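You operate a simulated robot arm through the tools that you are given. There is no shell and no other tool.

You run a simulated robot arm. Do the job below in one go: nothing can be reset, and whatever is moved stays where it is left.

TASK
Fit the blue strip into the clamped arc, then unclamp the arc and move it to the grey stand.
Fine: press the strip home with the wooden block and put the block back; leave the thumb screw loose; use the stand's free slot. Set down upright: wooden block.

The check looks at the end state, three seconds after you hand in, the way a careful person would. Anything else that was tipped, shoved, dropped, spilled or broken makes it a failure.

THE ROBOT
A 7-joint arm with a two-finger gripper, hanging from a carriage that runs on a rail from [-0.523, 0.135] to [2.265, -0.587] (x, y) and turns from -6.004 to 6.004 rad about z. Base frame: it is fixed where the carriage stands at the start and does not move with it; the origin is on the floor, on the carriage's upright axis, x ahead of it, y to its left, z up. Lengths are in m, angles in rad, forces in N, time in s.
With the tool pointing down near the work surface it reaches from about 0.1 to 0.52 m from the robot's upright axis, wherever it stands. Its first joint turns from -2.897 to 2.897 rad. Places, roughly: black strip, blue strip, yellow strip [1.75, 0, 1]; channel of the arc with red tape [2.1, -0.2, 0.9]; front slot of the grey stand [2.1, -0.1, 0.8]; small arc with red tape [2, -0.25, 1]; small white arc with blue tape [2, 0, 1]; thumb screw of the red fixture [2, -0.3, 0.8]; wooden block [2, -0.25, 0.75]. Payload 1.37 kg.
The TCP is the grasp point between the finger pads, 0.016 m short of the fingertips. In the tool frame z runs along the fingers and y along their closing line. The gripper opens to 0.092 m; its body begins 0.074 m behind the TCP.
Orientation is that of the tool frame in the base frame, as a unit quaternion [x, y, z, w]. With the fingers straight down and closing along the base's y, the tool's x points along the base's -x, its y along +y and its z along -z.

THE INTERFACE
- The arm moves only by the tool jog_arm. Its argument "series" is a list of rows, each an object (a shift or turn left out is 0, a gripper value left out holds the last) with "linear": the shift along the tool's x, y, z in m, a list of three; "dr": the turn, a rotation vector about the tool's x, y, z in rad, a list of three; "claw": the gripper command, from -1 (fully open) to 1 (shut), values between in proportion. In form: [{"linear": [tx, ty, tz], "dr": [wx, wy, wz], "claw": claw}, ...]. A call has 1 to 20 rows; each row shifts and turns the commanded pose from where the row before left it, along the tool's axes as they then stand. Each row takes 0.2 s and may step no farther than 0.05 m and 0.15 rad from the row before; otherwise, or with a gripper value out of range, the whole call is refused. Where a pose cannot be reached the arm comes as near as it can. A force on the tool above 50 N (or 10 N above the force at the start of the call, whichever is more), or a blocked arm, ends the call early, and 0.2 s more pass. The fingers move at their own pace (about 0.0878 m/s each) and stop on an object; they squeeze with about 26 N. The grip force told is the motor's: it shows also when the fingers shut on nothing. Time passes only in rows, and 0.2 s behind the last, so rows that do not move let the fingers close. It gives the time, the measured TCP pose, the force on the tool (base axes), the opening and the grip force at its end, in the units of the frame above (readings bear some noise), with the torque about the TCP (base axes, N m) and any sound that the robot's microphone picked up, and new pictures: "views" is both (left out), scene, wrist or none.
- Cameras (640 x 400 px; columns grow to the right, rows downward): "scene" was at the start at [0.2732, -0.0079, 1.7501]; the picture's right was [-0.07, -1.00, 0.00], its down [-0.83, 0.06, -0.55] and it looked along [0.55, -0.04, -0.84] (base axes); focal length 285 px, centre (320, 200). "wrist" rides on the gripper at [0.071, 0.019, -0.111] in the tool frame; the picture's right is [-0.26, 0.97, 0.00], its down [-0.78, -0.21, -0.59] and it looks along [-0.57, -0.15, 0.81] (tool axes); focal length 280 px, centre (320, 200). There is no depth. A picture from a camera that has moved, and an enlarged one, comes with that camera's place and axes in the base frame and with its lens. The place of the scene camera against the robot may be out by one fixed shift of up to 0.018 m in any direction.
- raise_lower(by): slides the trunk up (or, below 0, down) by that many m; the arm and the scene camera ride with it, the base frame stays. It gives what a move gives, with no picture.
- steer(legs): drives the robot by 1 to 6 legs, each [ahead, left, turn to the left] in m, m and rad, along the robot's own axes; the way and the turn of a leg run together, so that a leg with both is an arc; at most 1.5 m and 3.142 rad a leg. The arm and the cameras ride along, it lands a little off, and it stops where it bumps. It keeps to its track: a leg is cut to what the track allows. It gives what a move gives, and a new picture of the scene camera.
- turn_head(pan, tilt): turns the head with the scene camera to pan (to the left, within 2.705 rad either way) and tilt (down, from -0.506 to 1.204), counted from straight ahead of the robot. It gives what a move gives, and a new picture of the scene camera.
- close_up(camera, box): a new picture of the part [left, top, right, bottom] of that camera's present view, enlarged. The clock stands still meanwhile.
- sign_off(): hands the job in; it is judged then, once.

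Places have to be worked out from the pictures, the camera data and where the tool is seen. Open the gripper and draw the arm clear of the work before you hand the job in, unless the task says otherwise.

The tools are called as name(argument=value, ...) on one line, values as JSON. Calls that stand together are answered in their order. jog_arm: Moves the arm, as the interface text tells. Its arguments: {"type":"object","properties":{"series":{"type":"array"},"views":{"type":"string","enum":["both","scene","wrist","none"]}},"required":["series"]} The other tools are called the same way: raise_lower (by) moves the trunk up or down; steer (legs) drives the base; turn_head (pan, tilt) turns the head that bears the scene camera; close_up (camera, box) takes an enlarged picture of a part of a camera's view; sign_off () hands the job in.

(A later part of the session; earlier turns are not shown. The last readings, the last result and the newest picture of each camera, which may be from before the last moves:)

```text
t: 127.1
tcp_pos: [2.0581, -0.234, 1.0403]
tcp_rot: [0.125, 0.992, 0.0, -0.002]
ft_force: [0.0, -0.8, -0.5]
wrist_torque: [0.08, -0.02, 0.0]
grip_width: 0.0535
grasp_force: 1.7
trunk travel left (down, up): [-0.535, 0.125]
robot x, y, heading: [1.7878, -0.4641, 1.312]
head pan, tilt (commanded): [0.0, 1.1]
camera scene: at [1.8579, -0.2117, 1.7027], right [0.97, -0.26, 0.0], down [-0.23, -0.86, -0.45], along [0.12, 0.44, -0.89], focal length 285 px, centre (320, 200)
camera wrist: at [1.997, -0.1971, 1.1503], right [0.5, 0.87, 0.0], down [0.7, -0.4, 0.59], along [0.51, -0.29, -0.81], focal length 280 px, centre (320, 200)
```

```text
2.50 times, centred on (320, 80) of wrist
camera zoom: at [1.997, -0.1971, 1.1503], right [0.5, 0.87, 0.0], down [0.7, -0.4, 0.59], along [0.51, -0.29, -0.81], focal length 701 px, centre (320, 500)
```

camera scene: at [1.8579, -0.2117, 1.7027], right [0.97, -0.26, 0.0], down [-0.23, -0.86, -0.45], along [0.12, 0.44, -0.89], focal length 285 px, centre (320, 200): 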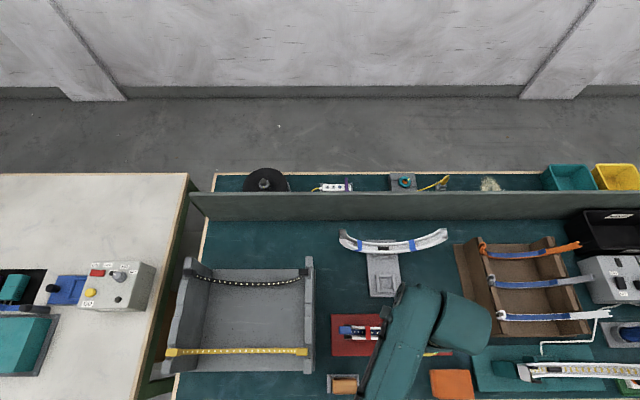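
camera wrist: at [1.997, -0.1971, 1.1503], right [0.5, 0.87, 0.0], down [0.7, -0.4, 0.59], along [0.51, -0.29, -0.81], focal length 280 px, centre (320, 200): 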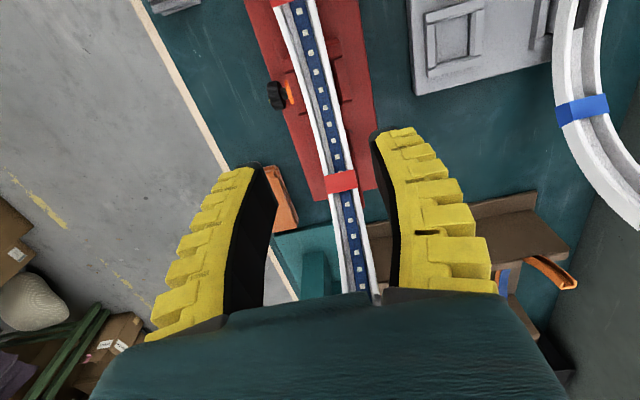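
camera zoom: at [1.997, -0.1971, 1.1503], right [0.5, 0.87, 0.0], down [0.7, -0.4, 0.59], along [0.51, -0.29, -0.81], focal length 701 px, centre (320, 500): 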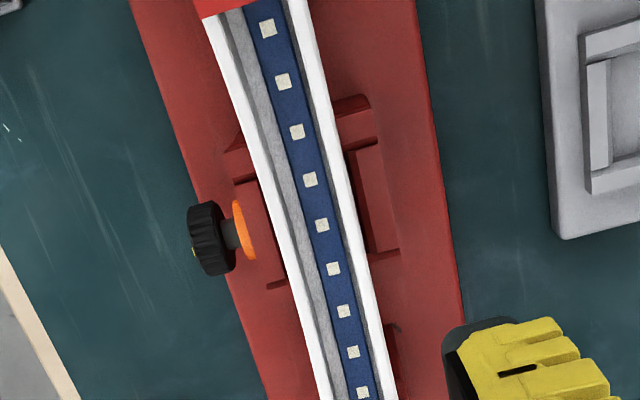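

Two wrist views put the free slot near u≈2.053, v≈0.4335, z≈0.819, but the scene camera disagrees by ~7 mm in v, so I look at it from a better wrist position before lifting the arc.

jog_arm(series=[{"linear": [0.0267, 0.0367, 0]}, {"linear": [0.0267, 0.0367, 0]}, {"linear": [0.0267, 0.0367, 0]}])

close_up(camera="wrist", box=[280, 60, 480, 200])

close_up(camera="scene", box=[330, 220, 460, 310])

```text
t: 127.9
tcp_pos: [2.0089, -0.1079, 1.038]
tcp_rot: [0.127, 0.992, -0.001, -0.001]
ft_force: [0.0, -0.1, -0.2]
wrist_torque: [0.04, 0.04, 0.02]
grip_width: 0.0534
grasp_force: 2.0
trunk travel left (down, up): [-0.535, 0.125]
robot x, y, heading: [1.7878, -0.4633, 1.312]
head pan, tilt (commanded): [0.0, 1.1]
camera scene: at [1.858, -0.2117, 1.7027], right [0.97, -0.26, 0.0], down [-0.23, -0.86, -0.45], along [0.12, 0.44, -0.89], focal length 285 px, centre (320, 200)
camera wrist: at [1.9466, -0.0704, 1.1482], right [0.5, 0.87, 0.0], down [0.7, -0.4, 0.59], along [0.51, -0.29, -0.81], focal length 280 px, centre (320, 200)
```

scene: 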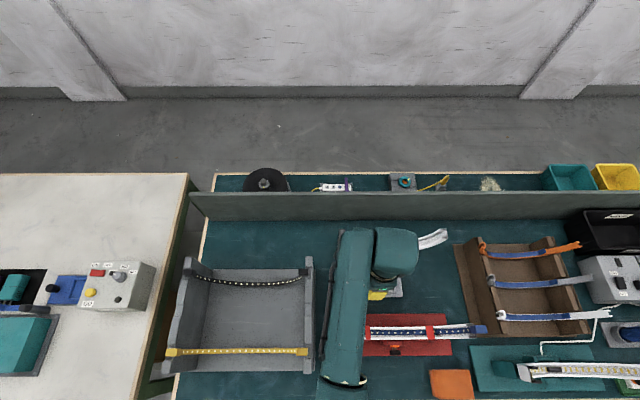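
wrist: 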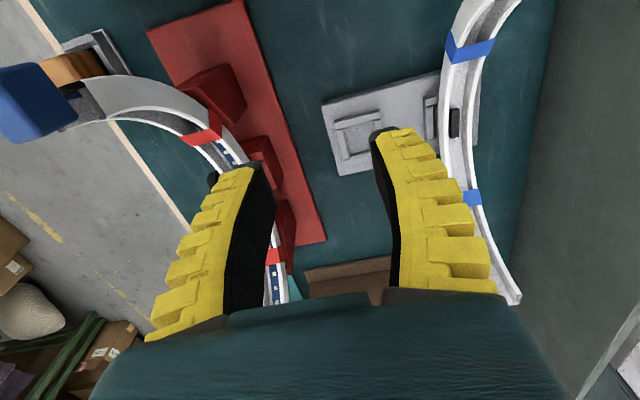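

```text
2.86 times, centred on (380, 130) of wrist
camera zoom: at [1.9466, -0.0704, 1.1482], right [0.5, 0.87, 0.0], down [0.7, -0.4, 0.59], along [0.51, -0.29, -0.81], focal length 801 px, centre (149, 400)
```

zoom: 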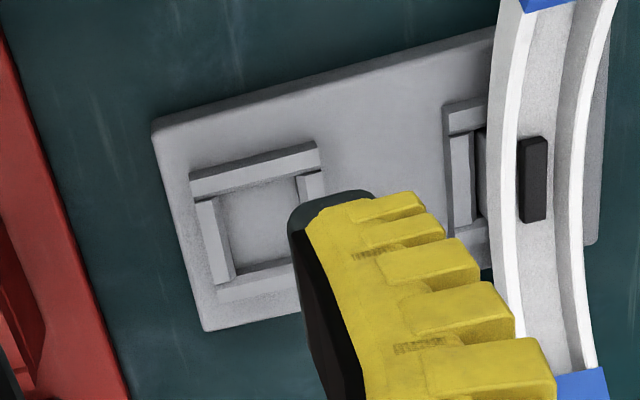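

```text
4.44 times, centred on (395, 265) of scene
camera zoom: at [1.858, -0.2117, 1.7027], right [0.97, -0.26, 0.0], down [-0.23, -0.86, -0.45], along [0.12, 0.44, -0.89], focal length 1267 px, centre (-13, -89)
```

zoom: 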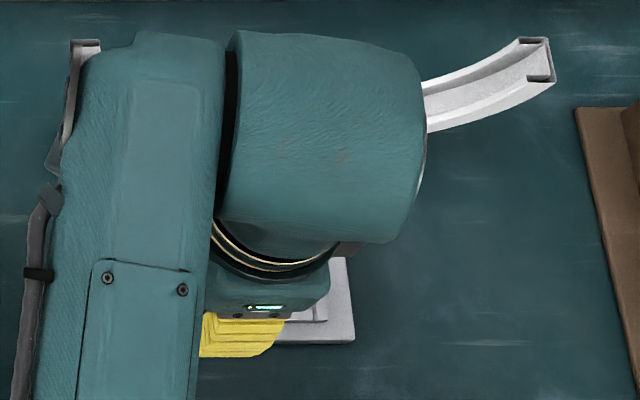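

Wrist-based slot centre: u≈2.052, v≈0.4325, frame top z≈0.82. I go back above the arc's middle and descend to grip it across its walls.

jog_arm(series=[{"linear": [-0.0267, -0.0367, 0]}, {"linear": [-0.0267, -0.0367, 0]}, {"linear": [-0.0267, -0.0367, 0]}, {"linear": [0, 0, 0.04]}, {"linear": [0, 0, 0.04]}, {"linear": [0, 0, 0.03]}])

close_up(camera="wrist", box=[220, 60, 420, 200])

```text
t: 129.3
tcp_pos: [2.0587, -0.2332, 0.929]
tcp_rot: [0.126, 0.992, 0.0, -0.002]
ft_force: [-0.1, 0.3, -0.1]
wrist_torque: [0.0, 0.01, 0.01]
grip_width: 0.0536
grasp_force: 2.3
trunk travel left (down, up): [-0.535, 0.125]
robot x, y, heading: [1.7882, -0.4639, 1.316]
head pan, tilt (commanded): [0.0, 1.1]
camera scene: at [1.858, -0.2115, 1.7028], right [0.97, -0.26, 0.0], down [-0.23, -0.86, -0.45], along [0.12, 0.44, -0.89], focal length 285 px, centre (320, 200)
camera wrist: at [1.9978, -0.1982, 1.0396], right [0.49, 0.87, 0.0], down [0.7, -0.4, 0.59], along [0.51, -0.29, -0.81], focal length 280 px, centre (320, 200)
```

scene: 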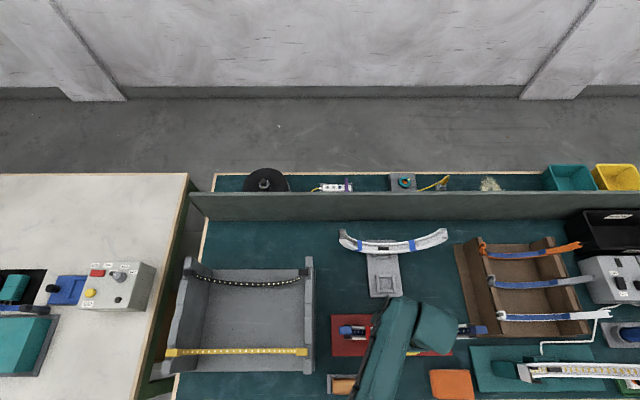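
wrist: 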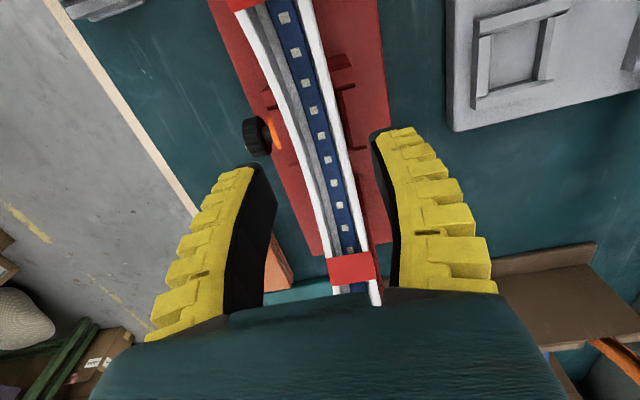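

```text
2.86 times, centred on (320, 130) of wrist
camera zoom: at [1.9978, -0.1982, 1.0396], right [0.49, 0.87, 0.0], down [0.7, -0.4, 0.59], along [0.51, -0.29, -0.81], focal length 801 px, centre (320, 400)
```

zoom: 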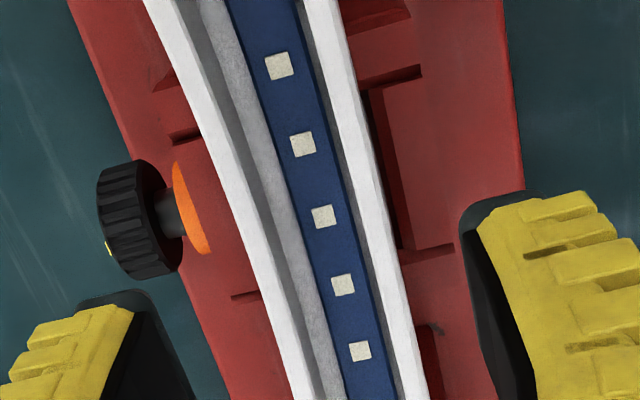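

Fingers straddle the arc; its centre is ~2 mm to −v of the TCP, so I shift −1.8 mm and descend to z≈0.892 watching for contact.

jog_arm(series=[{"linear": [0, -0.0018, 0.015]}, {"linear": [0, 0, 0.012]}, {"linear": [0, 0, 0.006]}, {"linear": [0, 0, 0.003]}])

close_up(camera="wrist", box=[220, 80, 420, 220])

```text
t: 130.3
tcp_pos: [2.058, -0.2354, 0.893]
tcp_rot: [0.126, 0.992, 0.0, -0.001]
ft_force: [0.1, -0.2, 0.5]
wrist_torque: [-0.01, -0.02, -0.04]
grip_width: 0.0534
grasp_force: 1.7
trunk travel left (down, up): [-0.535, 0.125]
robot x, y, heading: [1.7872, -0.4628, 1.312]
head pan, tilt (commanded): [0.0, 1.1]
camera scene: at [1.8579, -0.2115, 1.7027], right [0.97, -0.26, 0.0], down [-0.23, -0.86, -0.45], along [0.12, 0.44, -0.89], focal length 285 px, centre (320, 200)
camera wrist: at [1.996, -0.1991, 1.0037], right [0.5, 0.87, 0.0], down [0.7, -0.4, 0.59], along [0.51, -0.29, -0.81], focal length 280 px, centre (320, 200)
```

scene: 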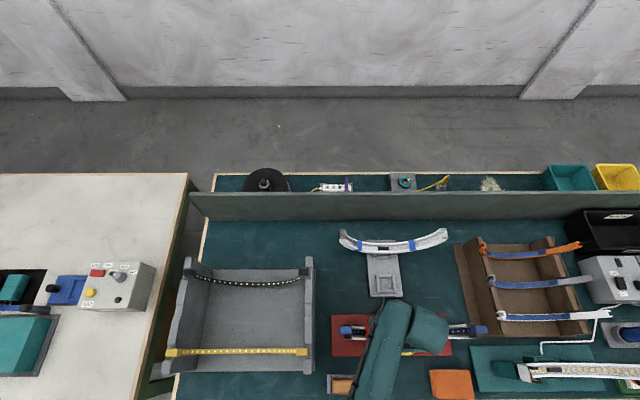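
wrist: 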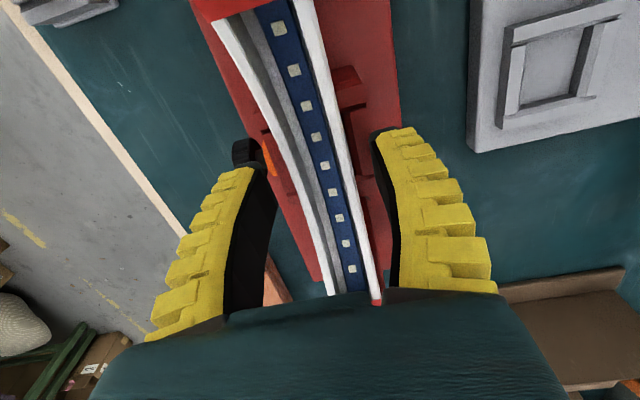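

```text
2.86 times, centred on (320, 150) of wrist
camera zoom: at [1.996, -0.1991, 1.0037], right [0.5, 0.87, 0.0], down [0.7, -0.4, 0.59], along [0.51, -0.29, -0.81], focal length 801 px, centre (320, 343)
```

zoom: 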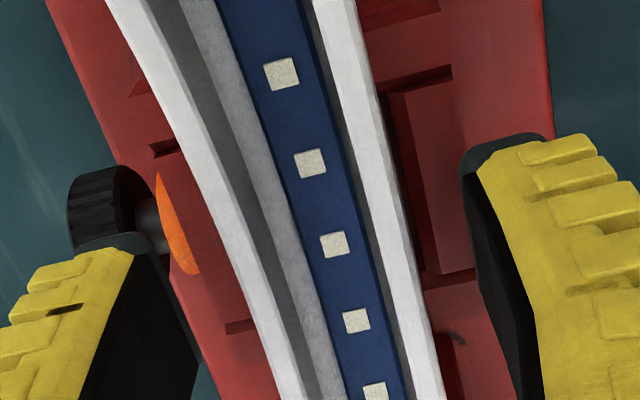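

No contact at z=0.893; the tips clear knob and jaw. I close on the arc's walls.

jog_arm(series=[{"claw": 0.2}, {"claw": 1}, {"claw": 1}, {"claw": 1}], views="wrist")

close_up(camera="wrist", box=[220, 80, 420, 220])

```text
t: 131.3
tcp_pos: [2.0579, -0.234, 0.8951]
tcp_rot: [0.126, 0.992, 0.0, -0.002]
ft_force: [-4.0, -2.3, 13.6]
wrist_torque: [-0.01, 0.14, 0.01]
grip_width: 0.0235
grasp_force: 25.9
trunk travel left (down, up): [-0.535, 0.125]
robot x, y, heading: [1.7873, -0.4615, 1.311]
head pan, tilt (commanded): [0.0, 1.1]
camera wrist: at [1.996, -0.199, 1.0044], right [0.49, 0.87, 0.0], down [0.7, -0.4, 0.59], along [0.51, -0.29, -0.81], focal length 280 px, centre (320, 200)
```

wrist: 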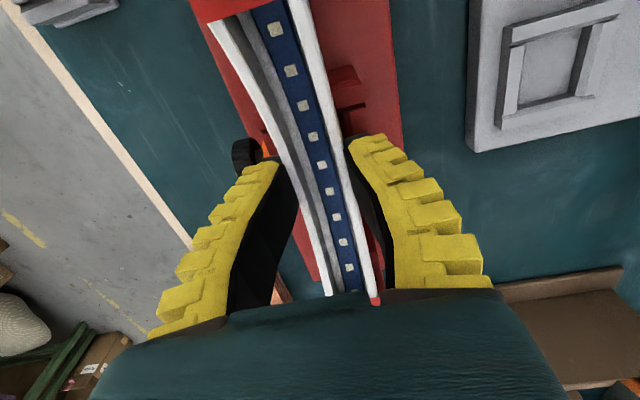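

```text
2.86 times, centred on (320, 150) of wrist
camera zoom: at [1.996, -0.199, 1.0044], right [0.49, 0.87, 0.0], down [0.7, -0.4, 0.59], along [0.51, -0.29, -0.81], focal length 801 px, centre (320, 343)
```

zoom: 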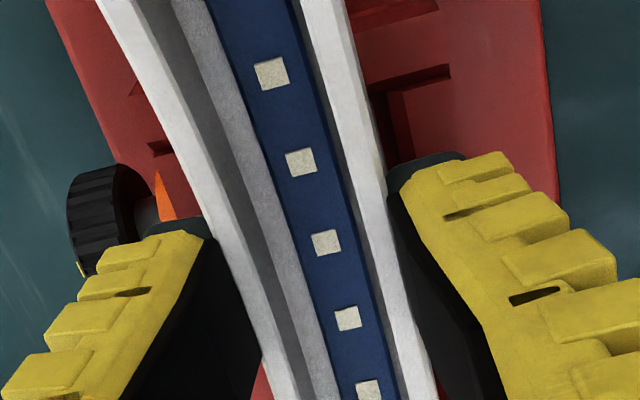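

The arc is gripped (26 N). I lift it slowly by 1 cm and check that it comes out of the clamp.

jog_arm(series=[{"linear": [0, 0, -0.004]}, {"linear": [0, 0, -0.006]}], views="none")

jog_arm(series=[{"linear": [0, 0, -0.01]}, {"linear": [0, 0, -0.01]}])

close_up(camera="wrist", box=[220, 80, 420, 220])

close_up(camera="scene", box=[330, 300, 510, 400])

```text
t: 131.9
tcp_pos: [2.0565, -0.2361, 0.9033]
tcp_rot: [0.126, 0.992, -0.001, -0.003]
ft_force: [0.2, -0.2, -1.4]
wrist_torque: [-0.02, 0.03, 0.01]
grip_width: 0.0213
grasp_force: 26.9
trunk travel left (down, up): [-0.535, 0.125]
robot x, y, heading: [1.7866, -0.4601, 1.311]
head pan, tilt (commanded): [0.0, 1.1]
```

```text
t: 132.5
tcp_pos: [2.0571, -0.2344, 0.9243]
tcp_rot: [0.126, 0.992, 0.0, -0.001]
ft_force: [0.3, -0.5, -2.2]
wrist_torque: [-0.05, -0.01, 0.0]
grip_width: 0.0214
grasp_force: 25.6
trunk travel left (down, up): [-0.535, 0.125]
robot x, y, heading: [1.7849, -0.4618, 1.311]
head pan, tilt (commanded): [0.0, 1.1]
camera scene: at [1.8579, -0.2115, 1.7027], right [0.97, -0.26, 0.0], down [-0.23, -0.86, -0.45], along [0.12, 0.44, -0.89], focal length 285 px, centre (320, 200)
camera wrist: at [1.9961, -0.1992, 1.0337], right [0.5, 0.87, 0.0], down [0.7, -0.4, 0.59], along [0.51, -0.29, -0.81], focal length 280 px, centre (320, 200)
```

scene: 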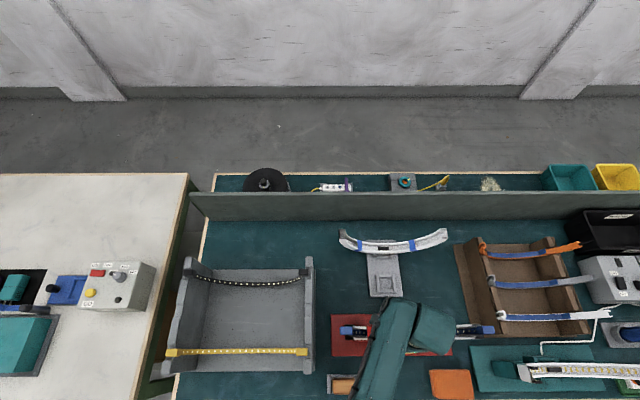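
wrist: 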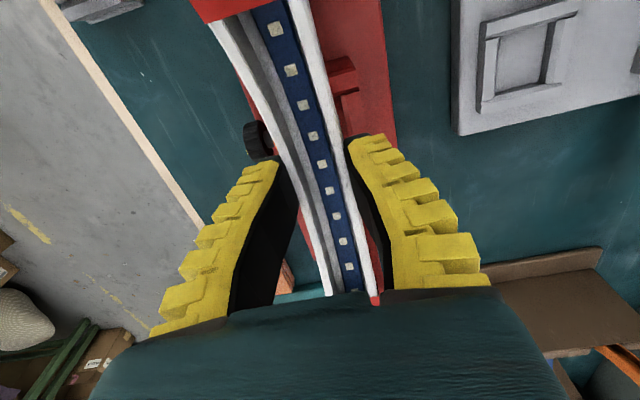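

```text
2.86 times, centred on (320, 150) of wrist
camera zoom: at [1.9961, -0.1992, 1.0337], right [0.5, 0.87, 0.0], down [0.7, -0.4, 0.59], along [0.51, -0.29, -0.81], focal length 801 px, centre (320, 343)
```

zoom: 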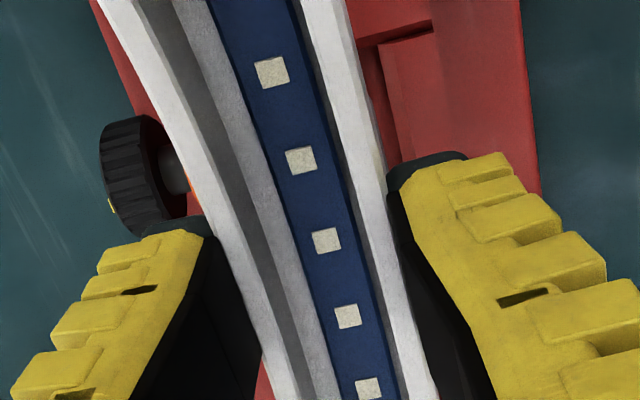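

```text
3.56 times, centred on (420, 350) of scene
camera zoom: at [1.8579, -0.2115, 1.7027], right [0.97, -0.26, 0.0], down [-0.23, -0.86, -0.45], along [0.12, 0.44, -0.89], focal length 1014 px, centre (-36, -333)
```

zoom: 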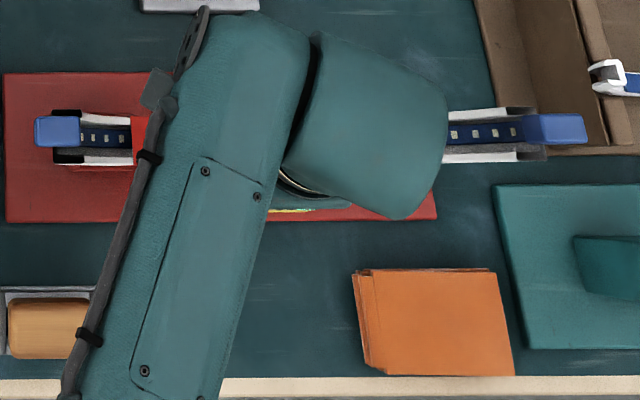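

The arc rises with the gripper (≈2 N weight). I lift it a further 7 cm and look.

jog_arm(series=[{"linear": [0, 0, -0.02]}, {"linear": [0, 0, -0.025]}, {"linear": [0, 0, -0.025]}])

close_up(camera="scene", box=[320, 280, 510, 400])

```text
t: 133.3
tcp_pos: [2.0585, -0.236, 0.9924]
tcp_rot: [0.126, 0.992, 0.0, -0.003]
ft_force: [-0.1, -0.4, -1.7]
wrist_torque: [0.03, 0.01, 0.05]
grip_width: 0.0212
grasp_force: 25.4
trunk travel left (down, up): [-0.535, 0.125]
robot x, y, heading: [1.7855, -0.4641, 1.309]
head pan, tilt (commanded): [0.0, 1.1]
camera scene: at [1.8579, -0.2115, 1.7027], right [0.97, -0.26, 0.0], down [-0.23, -0.86, -0.45], along [0.12, 0.44, -0.89], focal length 285 px, centre (320, 200)
camera wrist: at [1.9966, -0.1992, 1.103], right [0.5, 0.87, 0.0], down [0.7, -0.4, 0.59], along [0.51, -0.29, -0.81], focal length 280 px, centre (320, 200)
```

scene: 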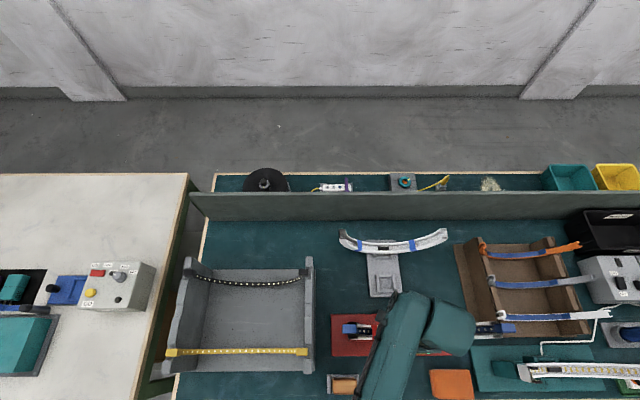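
wrist: 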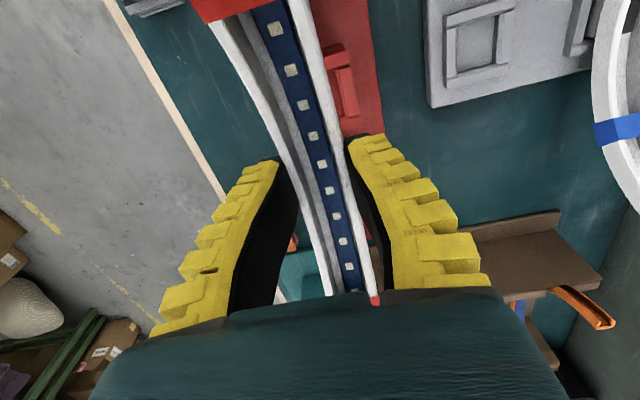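

```text
3.33 times, centred on (415, 340) of scene
camera zoom: at [1.8579, -0.2115, 1.7027], right [0.97, -0.26, 0.0], down [-0.23, -0.86, -0.45], along [0.12, 0.44, -0.89], focal length 950 px, centre (3, -267)
```

zoom: 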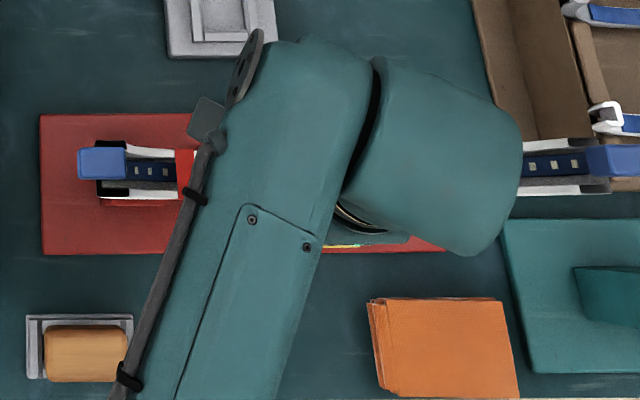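

Arc is clear of the fixture and level. I carry it toward +v to above the free slot (TCP target u≈2.0536, v≈0.4325) at this height.

jog_arm(series=[{"linear": [-0.0016, 0.03, 0]}, {"linear": [0, 0.04, 0]}, {"linear": [0, 0.04, 0]}, {"linear": [0, 0.035, 0]}])

close_up(camera="scene", box=[320, 210, 490, 330])

close_up(camera="wrist", box=[180, 0, 460, 200])

```text
t: 134.3
tcp_pos: [2.0963, -0.0945, 0.9936]
tcp_rot: [0.126, 0.992, -0.001, -0.002]
ft_force: [0.0, 0.8, -1.3]
wrist_torque: [0.06, -0.02, -0.02]
grip_width: 0.0213
grasp_force: 26.0
trunk travel left (down, up): [-0.535, 0.125]
robot x, y, heading: [1.7854, -0.4636, 1.311]
head pan, tilt (commanded): [0.0, 1.1]
camera scene: at [1.8579, -0.2116, 1.7027], right [0.97, -0.26, 0.0], down [-0.23, -0.86, -0.45], along [0.12, 0.44, -0.89], focal length 285 px, centre (320, 200)
camera wrist: at [2.0349, -0.0576, 1.1041], right [0.5, 0.87, 0.0], down [0.7, -0.4, 0.59], along [0.51, -0.29, -0.81], focal length 280 px, centre (320, 200)
```

scene: 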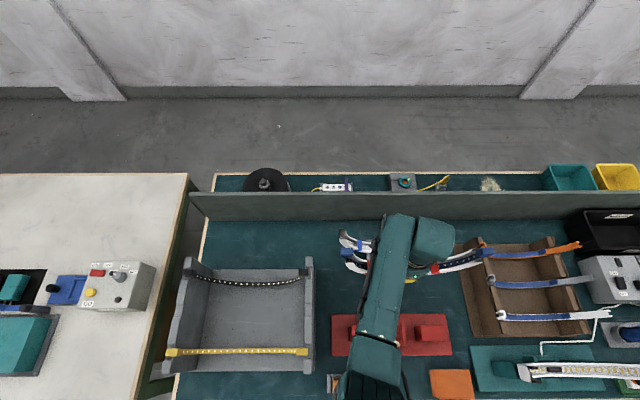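
wrist: 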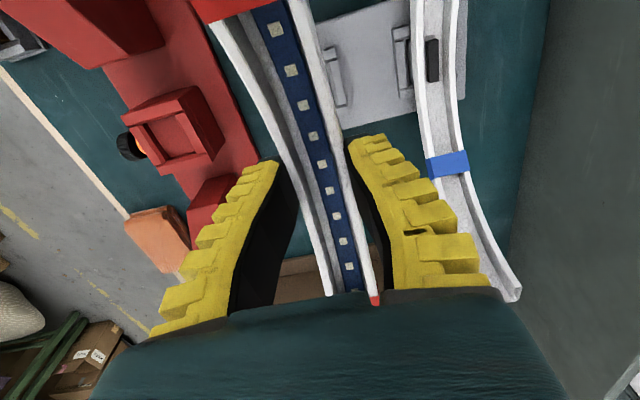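

```text
3.33 times, centred on (405, 270) of scene
camera zoom: at [1.8579, -0.2116, 1.7027], right [0.97, -0.26, 0.0], down [-0.23, -0.86, -0.45], along [0.12, 0.44, -0.89], focal length 950 px, centre (37, -33)
```

zoom: 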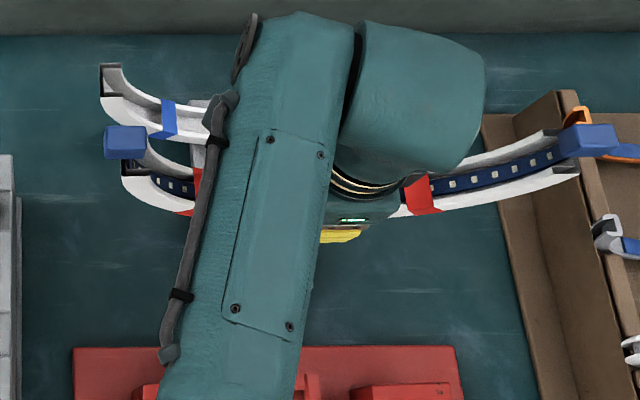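

```text
2.00 times, centred on (320, 100) of wrist
camera zoom: at [2.0349, -0.0576, 1.1041], right [0.5, 0.87, 0.0], down [0.7, -0.4, 0.59], along [0.51, -0.29, -0.81], focal length 561 px, centre (320, 400)
```

zoom: 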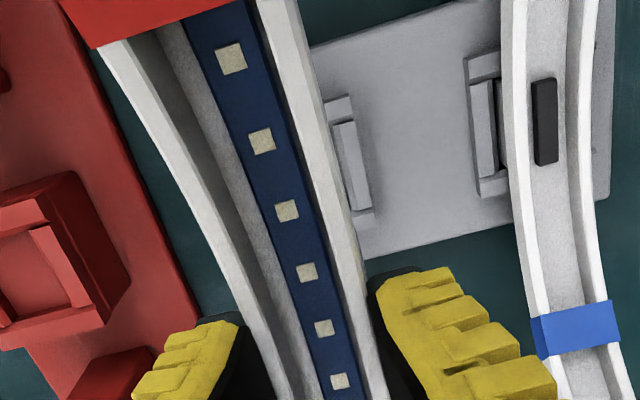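

Recomputed slot: opening ≈36×36 mm centred at u=2.054, v=0.431, top z≈0.82; the foot is ≈1.6 mm to −u of the TCP. I correct the TCP to u≈2.0556, v≈0.431 and lower to z≈0.92.

jog_arm(series=[{"linear": [-0.0025, -0.003, 0]}, {"linear": [0, 0, 0.025]}, {"linear": [0, 0, 0.025]}, {"linear": [0, 0, 0.023]}])

close_up(camera="wrist", box=[180, 0, 460, 200])

close_up(camera="scene", box=[320, 210, 490, 330])

```text
t: 135.3
tcp_pos: [2.097, -0.0968, 0.9221]
tcp_rot: [0.127, 0.992, 0.001, -0.002]
ft_force: [0.4, 0.2, -0.9]
wrist_torque: [-0.02, 0.02, -0.04]
grip_width: 0.0215
grasp_force: 25.7
trunk travel left (down, up): [-0.535, 0.125]
robot x, y, heading: [1.7875, -0.4615, 1.316]
head pan, tilt (commanded): [0.0, 1.1]
camera scene: at [1.8579, -0.2115, 1.7027], right [0.97, -0.26, 0.0], down [-0.23, -0.86, -0.45], along [0.12, 0.44, -0.89], focal length 285 px, centre (320, 200)
camera wrist: at [2.0354, -0.0617, 1.0318], right [0.5, 0.87, 0.0], down [0.7, -0.4, 0.59], along [0.51, -0.29, -0.81], focal length 280 px, centre (320, 200)
```

scene: 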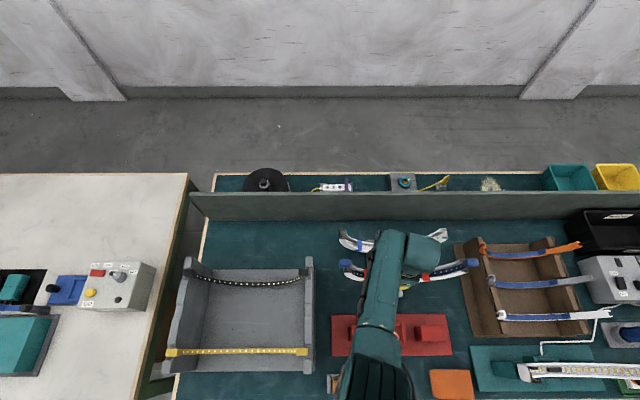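
wrist: 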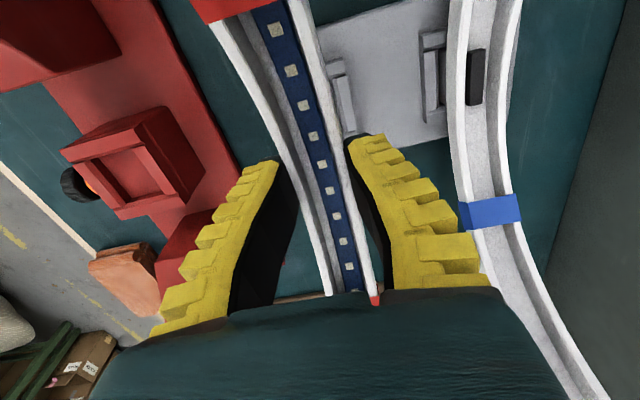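

```text
2.00 times, centred on (320, 100) of wrist
camera zoom: at [2.0354, -0.0617, 1.0318], right [0.5, 0.87, 0.0], down [0.7, -0.4, 0.59], along [0.51, -0.29, -0.81], focal length 561 px, centre (320, 400)
```

zoom: 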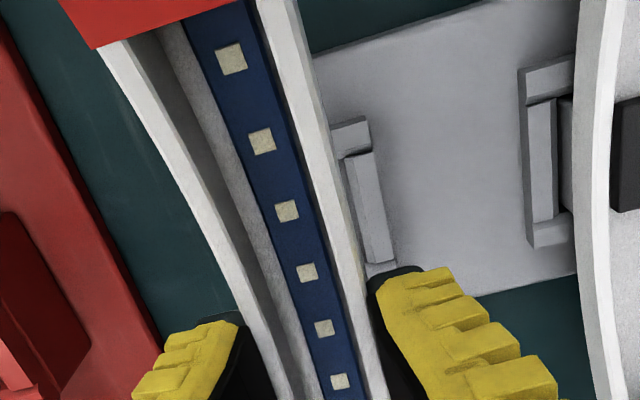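

```text
3.33 times, centred on (405, 270) of scene
camera zoom: at [1.8579, -0.2115, 1.7027], right [0.97, -0.26, 0.0], down [-0.23, -0.86, -0.45], along [0.12, 0.44, -0.89], focal length 950 px, centre (37, -33)
```

zoom: 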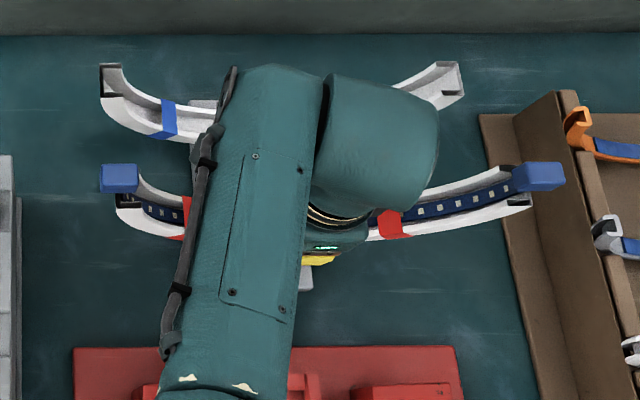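

TCP at u=2.0544, v=0.432, aligned within ~1.5 mm. I correct by 1 mm each and lower on in steps, watching the force.

jog_arm(series=[{"linear": [-0.001, -0.001, 0.01]}, {"linear": [0, 0, 0.01]}, {"linear": [0, 0, 0.006]}], views="none")

jog_arm(series=[{"linear": [0, 0, 0.004]}, {"linear": [0, 0, 0.004]}], views="wrist")

close_up(camera="wrist", box=[180, 0, 460, 200])

```text
t: 136.1
tcp_pos: [2.0976, -0.0984, 0.896]
tcp_rot: [0.126, 0.992, 0.0, -0.002]
ft_force: [-0.1, -0.5, -1.9]
wrist_torque: [0.03, -0.02, -0.01]
grip_width: 0.0212
grasp_force: 25.4
trunk travel left (down, up): [-0.535, 0.125]
robot x, y, heading: [1.7852, -0.4672, 1.315]
head pan, tilt (commanded): [0.0, 1.1]
```

```text
t: 136.7
tcp_pos: [2.096, -0.1027, 0.8875]
tcp_rot: [0.126, 0.992, 0.0, -0.002]
ft_force: [-0.6, 0.7, -2.5]
wrist_torque: [-0.01, 0.01, -0.02]
grip_width: 0.0212
grasp_force: 26.6
out of reach, approached as far as the arm can: row 2
trunk travel left (down, up): [-0.535, 0.125]
robot x, y, heading: [1.7886, -0.4614, 1.313]
head pan, tilt (commanded): [0.0, 1.1]
camera wrist: at [2.0342, -0.0668, 0.9989], right [0.5, 0.87, 0.0], down [0.7, -0.4, 0.59], along [0.51, -0.29, -0.81], focal length 280 px, centre (320, 200)
```

wrist: 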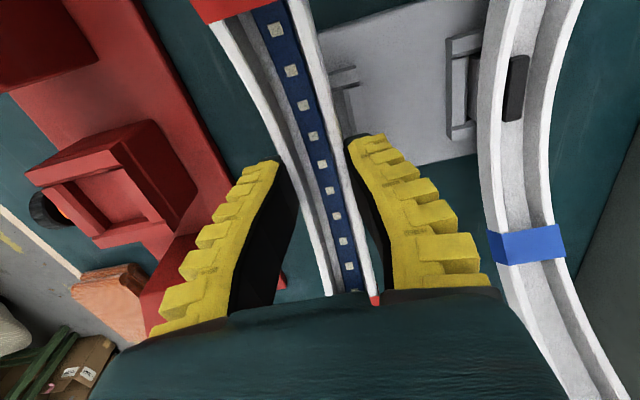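

```text
2.00 times, centred on (320, 100) of wrist
camera zoom: at [2.0342, -0.0668, 0.9989], right [0.5, 0.87, 0.0], down [0.7, -0.4, 0.59], along [0.51, -0.29, -0.81], focal length 561 px, centre (320, 400)
```

zoom: 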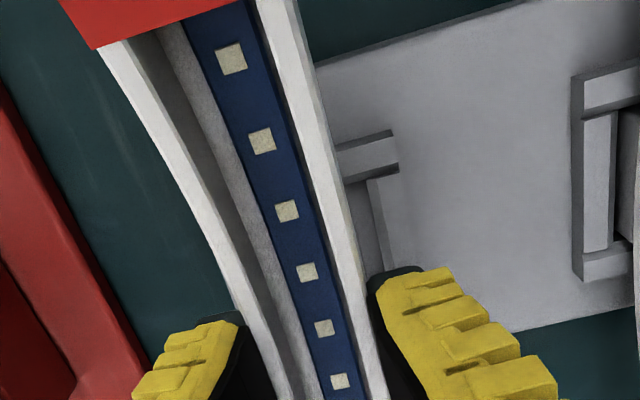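

The reach ended at z≈0.8875 (trunk too high again) and the TCP drifted 4 mm. I raise the arc back up to ≈1.02, lower the trunk by 0.10 m and realign.

jog_arm(series=[{"linear": [0, 0, -0.02]}, {"linear": [0, 0, -0.04]}, {"linear": [0, 0, -0.04]}, {"linear": [0, 0, -0.03]}], views="none")

raise_lower(by=-0.1)

jog_arm(series=[{}])

```text
t: 137.7
tcp_pos: [2.095, -0.1035, 1.0176]
tcp_rot: [0.127, 0.992, -0.001, -0.003]
ft_force: [-0.2, 0.7, -2.5]
wrist_torque: [0.0, 0.0, -0.03]
grip_width: 0.0208
grasp_force: 26.0
trunk travel left (down, up): [-0.535, 0.125]
robot x, y, heading: [1.7887, -0.4639, 1.312]
head pan, tilt (commanded): [0.0, 1.1]
```

```text
t: 139.0
tcp_pos: [2.0953, -0.1025, 0.9168]
tcp_rot: [0.126, 0.992, 0.0, -0.002]
ft_force: [-0.6, 0.3, -1.6]
wrist_torque: [0.01, 0.0, -0.03]
grip_width: 0.0212
grasp_force: 26.0
trunk travel left (down, up): [-0.435, 0.225]
robot x, y, heading: [1.7855, -0.4639, 1.315]
head pan, tilt (commanded): [0.0, 1.1]
```

```text
t: 139.4
tcp_pos: [2.0945, -0.1022, 0.9184]
tcp_rot: [0.126, 0.992, 0.001, -0.002]
ft_force: [0.1, -0.2, -2.7]
wrist_torque: [0.0, 0.0, -0.04]
grip_width: 0.0213
grasp_force: 25.9
trunk travel left (down, up): [-0.435, 0.225]
robot x, y, heading: [1.7888, -0.4641, 1.312]
head pan, tilt (commanded): [0.0, 1.1]
camera scene: at [1.8579, -0.2115, 1.6027], right [0.97, -0.26, 0.0], down [-0.23, -0.86, -0.45], along [0.12, 0.44, -0.89], focal length 285 px, centre (320, 200)
camera wrist: at [2.0334, -0.0663, 1.0272], right [0.5, 0.87, 0.0], down [0.7, -0.4, 0.59], along [0.51, -0.29, -0.81], focal length 280 px, centre (320, 200)
```

scene: 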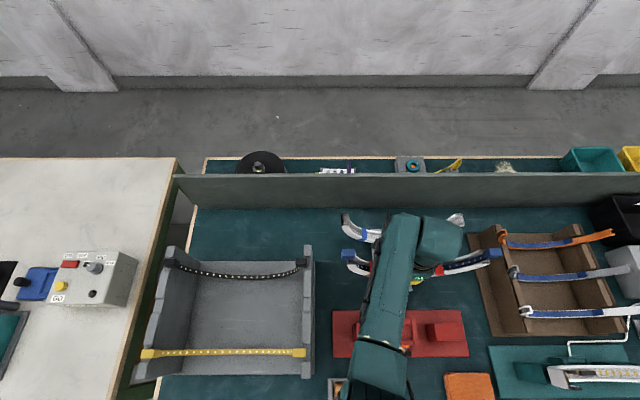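
wrist: 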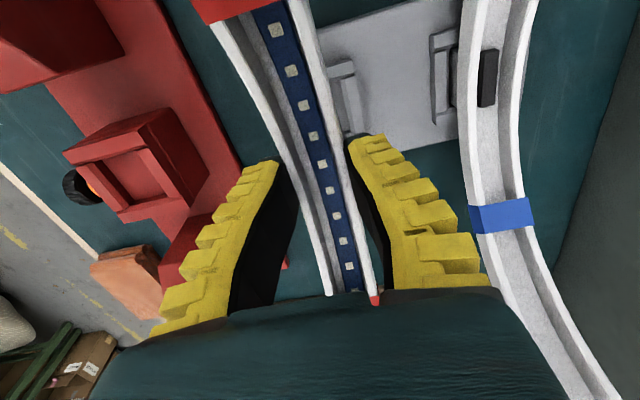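

Realigning: +1.8 mm in u and +4.8 mm in v, then lowering in steps.

jog_arm(series=[{"linear": [-0.0018, 0.0048, 0]}, {"linear": [0, 0, 0.01]}, {"linear": [0, 0, 0.01]}])

close_up(camera="wrist", box=[180, 0, 460, 200])

close_up(camera="scene", box=[330, 200, 510, 320])

```text
t: 140.2
tcp_pos: [2.0975, -0.0966, 0.896]
tcp_rot: [0.126, 0.992, 0.0, -0.001]
ft_force: [0.1, 0.5, -1.2]
wrist_torque: [0.0, 0.02, 0.03]
grip_width: 0.0213
grasp_force: 26.1
trunk travel left (down, up): [-0.435, 0.225]
robot x, y, heading: [1.7855, -0.4651, 1.314]
head pan, tilt (commanded): [0.0, 1.1]
camera scene: at [1.8579, -0.2116, 1.6027], right [0.97, -0.26, 0.0], down [-0.23, -0.86, -0.45], along [0.12, 0.44, -0.89], focal length 285 px, centre (320, 200)
camera wrist: at [2.0357, -0.0622, 1.0061], right [0.5, 0.87, 0.0], down [0.7, -0.4, 0.59], along [0.51, -0.29, -0.81], focal length 280 px, centre (320, 200)
```

scene: 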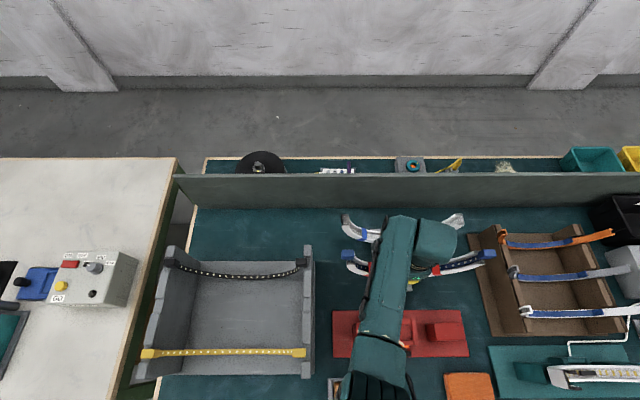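
wrist: 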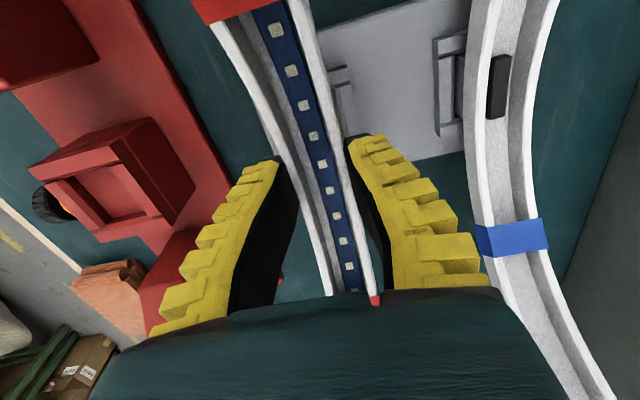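

```text
2.00 times, centred on (320, 100) of wrist
camera zoom: at [2.0357, -0.0622, 1.0061], right [0.5, 0.87, 0.0], down [0.7, -0.4, 0.59], along [0.51, -0.29, -0.81], focal length 561 px, centre (320, 400)
```

zoom: 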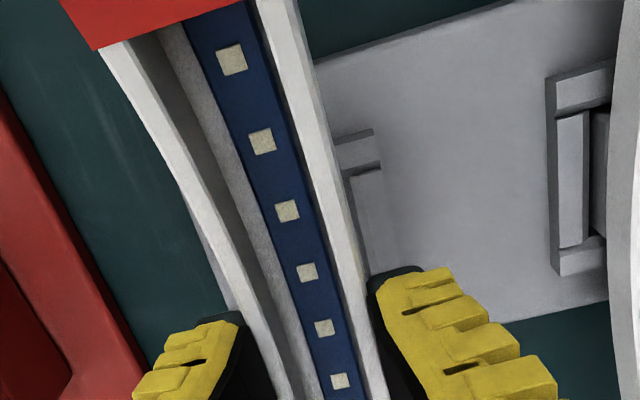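

```text
3.33 times, centred on (420, 260) of scene
camera zoom: at [1.8579, -0.2116, 1.6027], right [0.97, -0.26, 0.0], down [-0.23, -0.86, -0.45], along [0.12, 0.44, -0.89], focal length 950 px, centre (-13, 0)
```

zoom: 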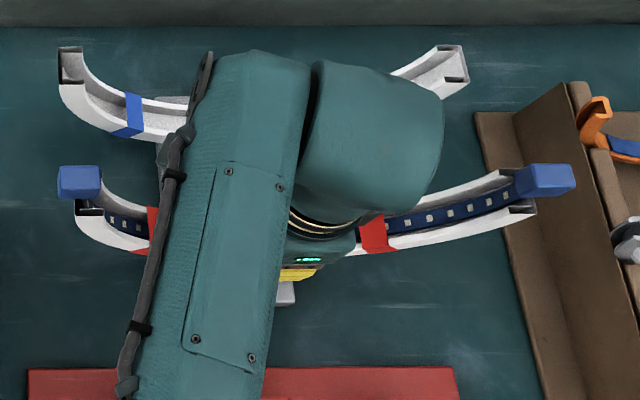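

At z=0.896, u=2.0548, v=0.432. I lower on in 4–5 mm steps.

jog_arm(series=[{"linear": [0, -0.001, 0.005]}, {"linear": [0, 0, 0.004]}], views="none")

jog_arm(series=[{"linear": [0, 0, 0.004]}, {"linear": [0, 0, 0.003]}], views="none")

jog_arm(series=[{"linear": [0, 0, 0.003]}, {"linear": [0, 0, 0.002]}], views="wrist")

```text
t: 140.8
tcp_pos: [2.096, -0.0987, 0.8885]
tcp_rot: [0.126, 0.992, 0.0, -0.002]
ft_force: [-0.6, 0.1, -3.3]
wrist_torque: [0.0, 0.01, 0.0]
grip_width: 0.0209
grasp_force: 25.9
trunk travel left (down, up): [-0.435, 0.225]
robot x, y, heading: [1.7844, -0.464, 1.316]
head pan, tilt (commanded): [0.0, 1.1]
```

```text
t: 141.4
tcp_pos: [2.0993, -0.0997, 0.8794]
tcp_rot: [0.127, 0.992, 0.001, -0.002]
ft_force: [-0.9, 0.3, -1.6]
wrist_torque: [0.03, 0.03, -0.02]
grip_width: 0.0209
grasp_force: 26.0
trunk travel left (down, up): [-0.435, 0.225]
robot x, y, heading: [1.79, -0.4659, 1.311]
head pan, tilt (commanded): [0.0, 1.1]
```

```text
t: 142.0
tcp_pos: [2.0985, -0.0995, 0.8757]
tcp_rot: [0.126, 0.992, 0.0, -0.001]
ft_force: [0.0, -0.4, -1.5]
wrist_torque: [0.0, 0.01, -0.01]
grip_width: 0.0214
grasp_force: 26.3
trunk travel left (down, up): [-0.435, 0.225]
robot x, y, heading: [1.7889, -0.4628, 1.313]
head pan, tilt (commanded): [0.0, 1.1]
camera wrist: at [2.0365, -0.0629, 0.9858], right [0.5, 0.87, 0.0], down [0.7, -0.4, 0.59], along [0.51, -0.29, -0.81], focal length 280 px, centre (320, 200)
```

wrist: 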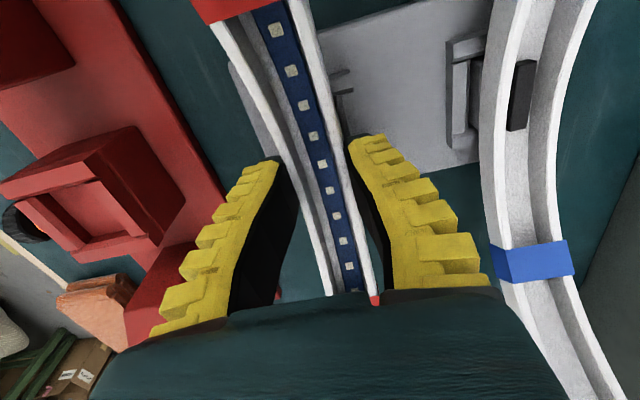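

No contact yet at 0.876. Continuing.

jog_arm(series=[{"linear": [0, 0, 0.003]}, {"linear": [0, 0, 0.002]}], views="none")

jog_arm(series=[{"linear": [0, 0, 0.002]}, {"linear": [0, 0, 0.002]}], views="none")

jog_arm(series=[{"linear": [0, 0, 0.002]}], views="none")

close_up(camera="wrist", box=[180, 0, 460, 200])

```text
t: 142.6
tcp_pos: [2.0976, -0.0981, 0.8732]
tcp_rot: [0.126, 0.992, 0.001, -0.001]
ft_force: [-2.9, -3.6, 15.7]
wrist_torque: [-0.11, -0.14, -0.06]
grip_width: 0.0242
grasp_force: 25.9
trunk travel left (down, up): [-0.435, 0.225]
robot x, y, heading: [1.7876, -0.4639, 1.318]
head pan, tilt (commanded): [0.0, 1.1]
```

```text
t: 143.2
tcp_pos: [2.0982, -0.0979, 0.8681]
tcp_rot: [0.127, 0.992, 0.002, -0.001]
ft_force: [-3.6, -3.7, 21.2]
wrist_torque: [-0.13, -0.25, -0.08]
grip_width: 0.0276
grasp_force: 26.3
trunk travel left (down, up): [-0.435, 0.225]
robot x, y, heading: [1.7869, -0.459, 1.314]
head pan, tilt (commanded): [0.0, 1.1]
```

```text
t: 143.6
tcp_pos: [2.098, -0.0974, 0.8658]
tcp_rot: [0.126, 0.992, 0.001, -0.002]
ft_force: [-5.6, -2.7, 20.1]
wrist_torque: [-0.12, -0.24, -0.04]
grip_width: 0.0273
grasp_force: 26.3
trunk travel left (down, up): [-0.435, 0.225]
robot x, y, heading: [1.787, -0.4626, 1.31]
head pan, tilt (commanded): [0.0, 1.1]
```

```text
2.00 times, centred on (320, 100) of wrist
camera zoom: at [2.0362, -0.062, 0.9756], right [0.49, 0.87, 0.0], down [0.7, -0.4, 0.59], along [0.51, -0.29, -0.81], focal length 561 px, centre (320, 400)
```

zoom: 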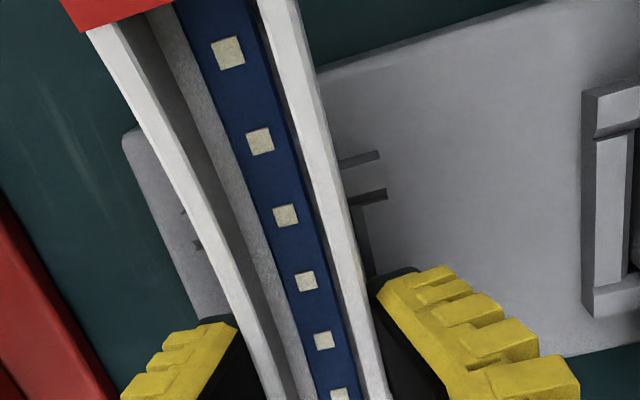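

Contact came at z≈0.8735 (earlier than the ~0.86 I expected for a fully seated foot), and the fingers then slid down the arc by a few mm. I look closely to see whether the foot is in the slot or on the frame.

jog_arm(series=[{"linear": [0, 0, -0.001]}])

close_up(camera="scene", box=[330, 200, 510, 320])

close_up(camera="wrist", box=[200, 20, 420, 180])

```text
t: 144.0
tcp_pos: [2.0968, -0.0968, 0.8659]
tcp_rot: [0.127, 0.992, 0.001, -0.002]
ft_force: [-1.2, 0.1, 13.0]
wrist_torque: [-0.05, -0.17, 0.01]
grip_width: 0.0243
grasp_force: 26.1
trunk travel left (down, up): [-0.435, 0.225]
robot x, y, heading: [1.7882, -0.4669, 1.314]
head pan, tilt (commanded): [0.0, 1.1]
camera scene: at [1.8581, -0.2111, 1.6028], right [0.97, -0.26, 0.0], down [-0.23, -0.86, -0.45], along [0.12, 0.44, -0.89], focal length 285 px, centre (320, 200)
camera wrist: at [2.0362, -0.0619, 0.9766], right [0.5, 0.87, 0.0], down [0.7, -0.4, 0.59], along [0.51, -0.29, -0.81], focal length 280 px, centre (320, 200)
```

scene: 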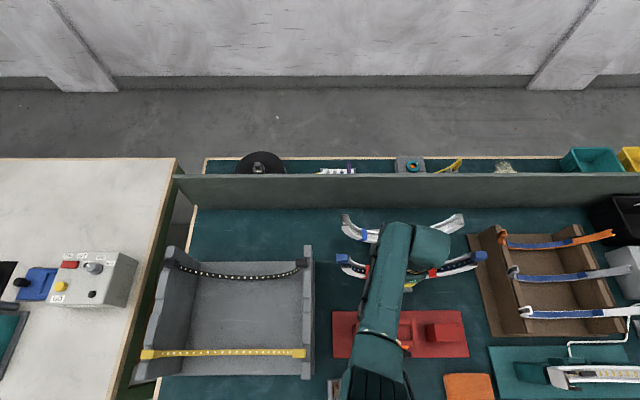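
wrist: 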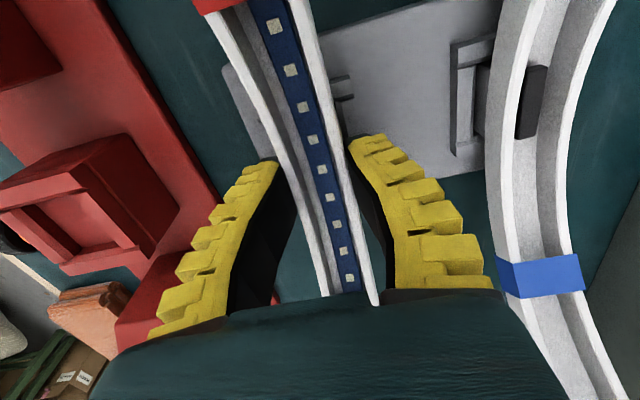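

```text
3.33 times, centred on (420, 260) of scene
camera zoom: at [1.8581, -0.2111, 1.6028], right [0.97, -0.26, 0.0], down [-0.23, -0.86, -0.45], along [0.12, 0.44, -0.89], focal length 950 px, centre (-13, 0)
```

zoom: 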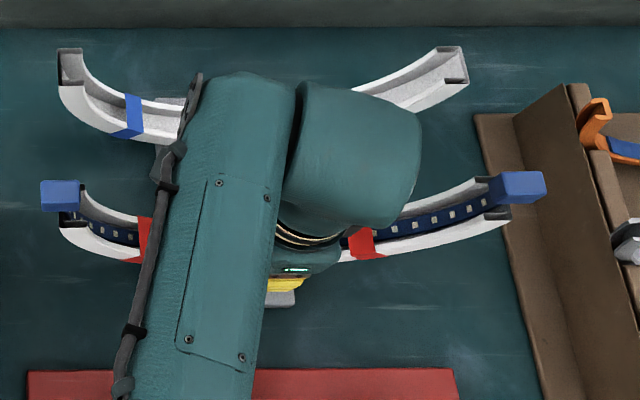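

```text
2.50 times, centred on (310, 100) of wrist
camera zoom: at [2.0362, -0.0619, 0.9766], right [0.5, 0.87, 0.0], down [0.7, -0.4, 0.59], along [0.51, -0.29, -0.81], focal length 701 px, centre (345, 450)
```

zoom: 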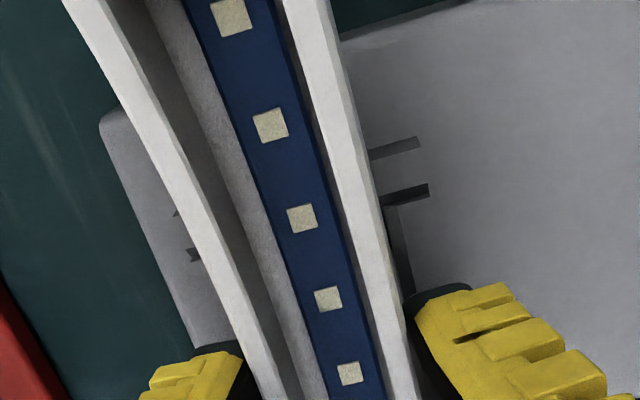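

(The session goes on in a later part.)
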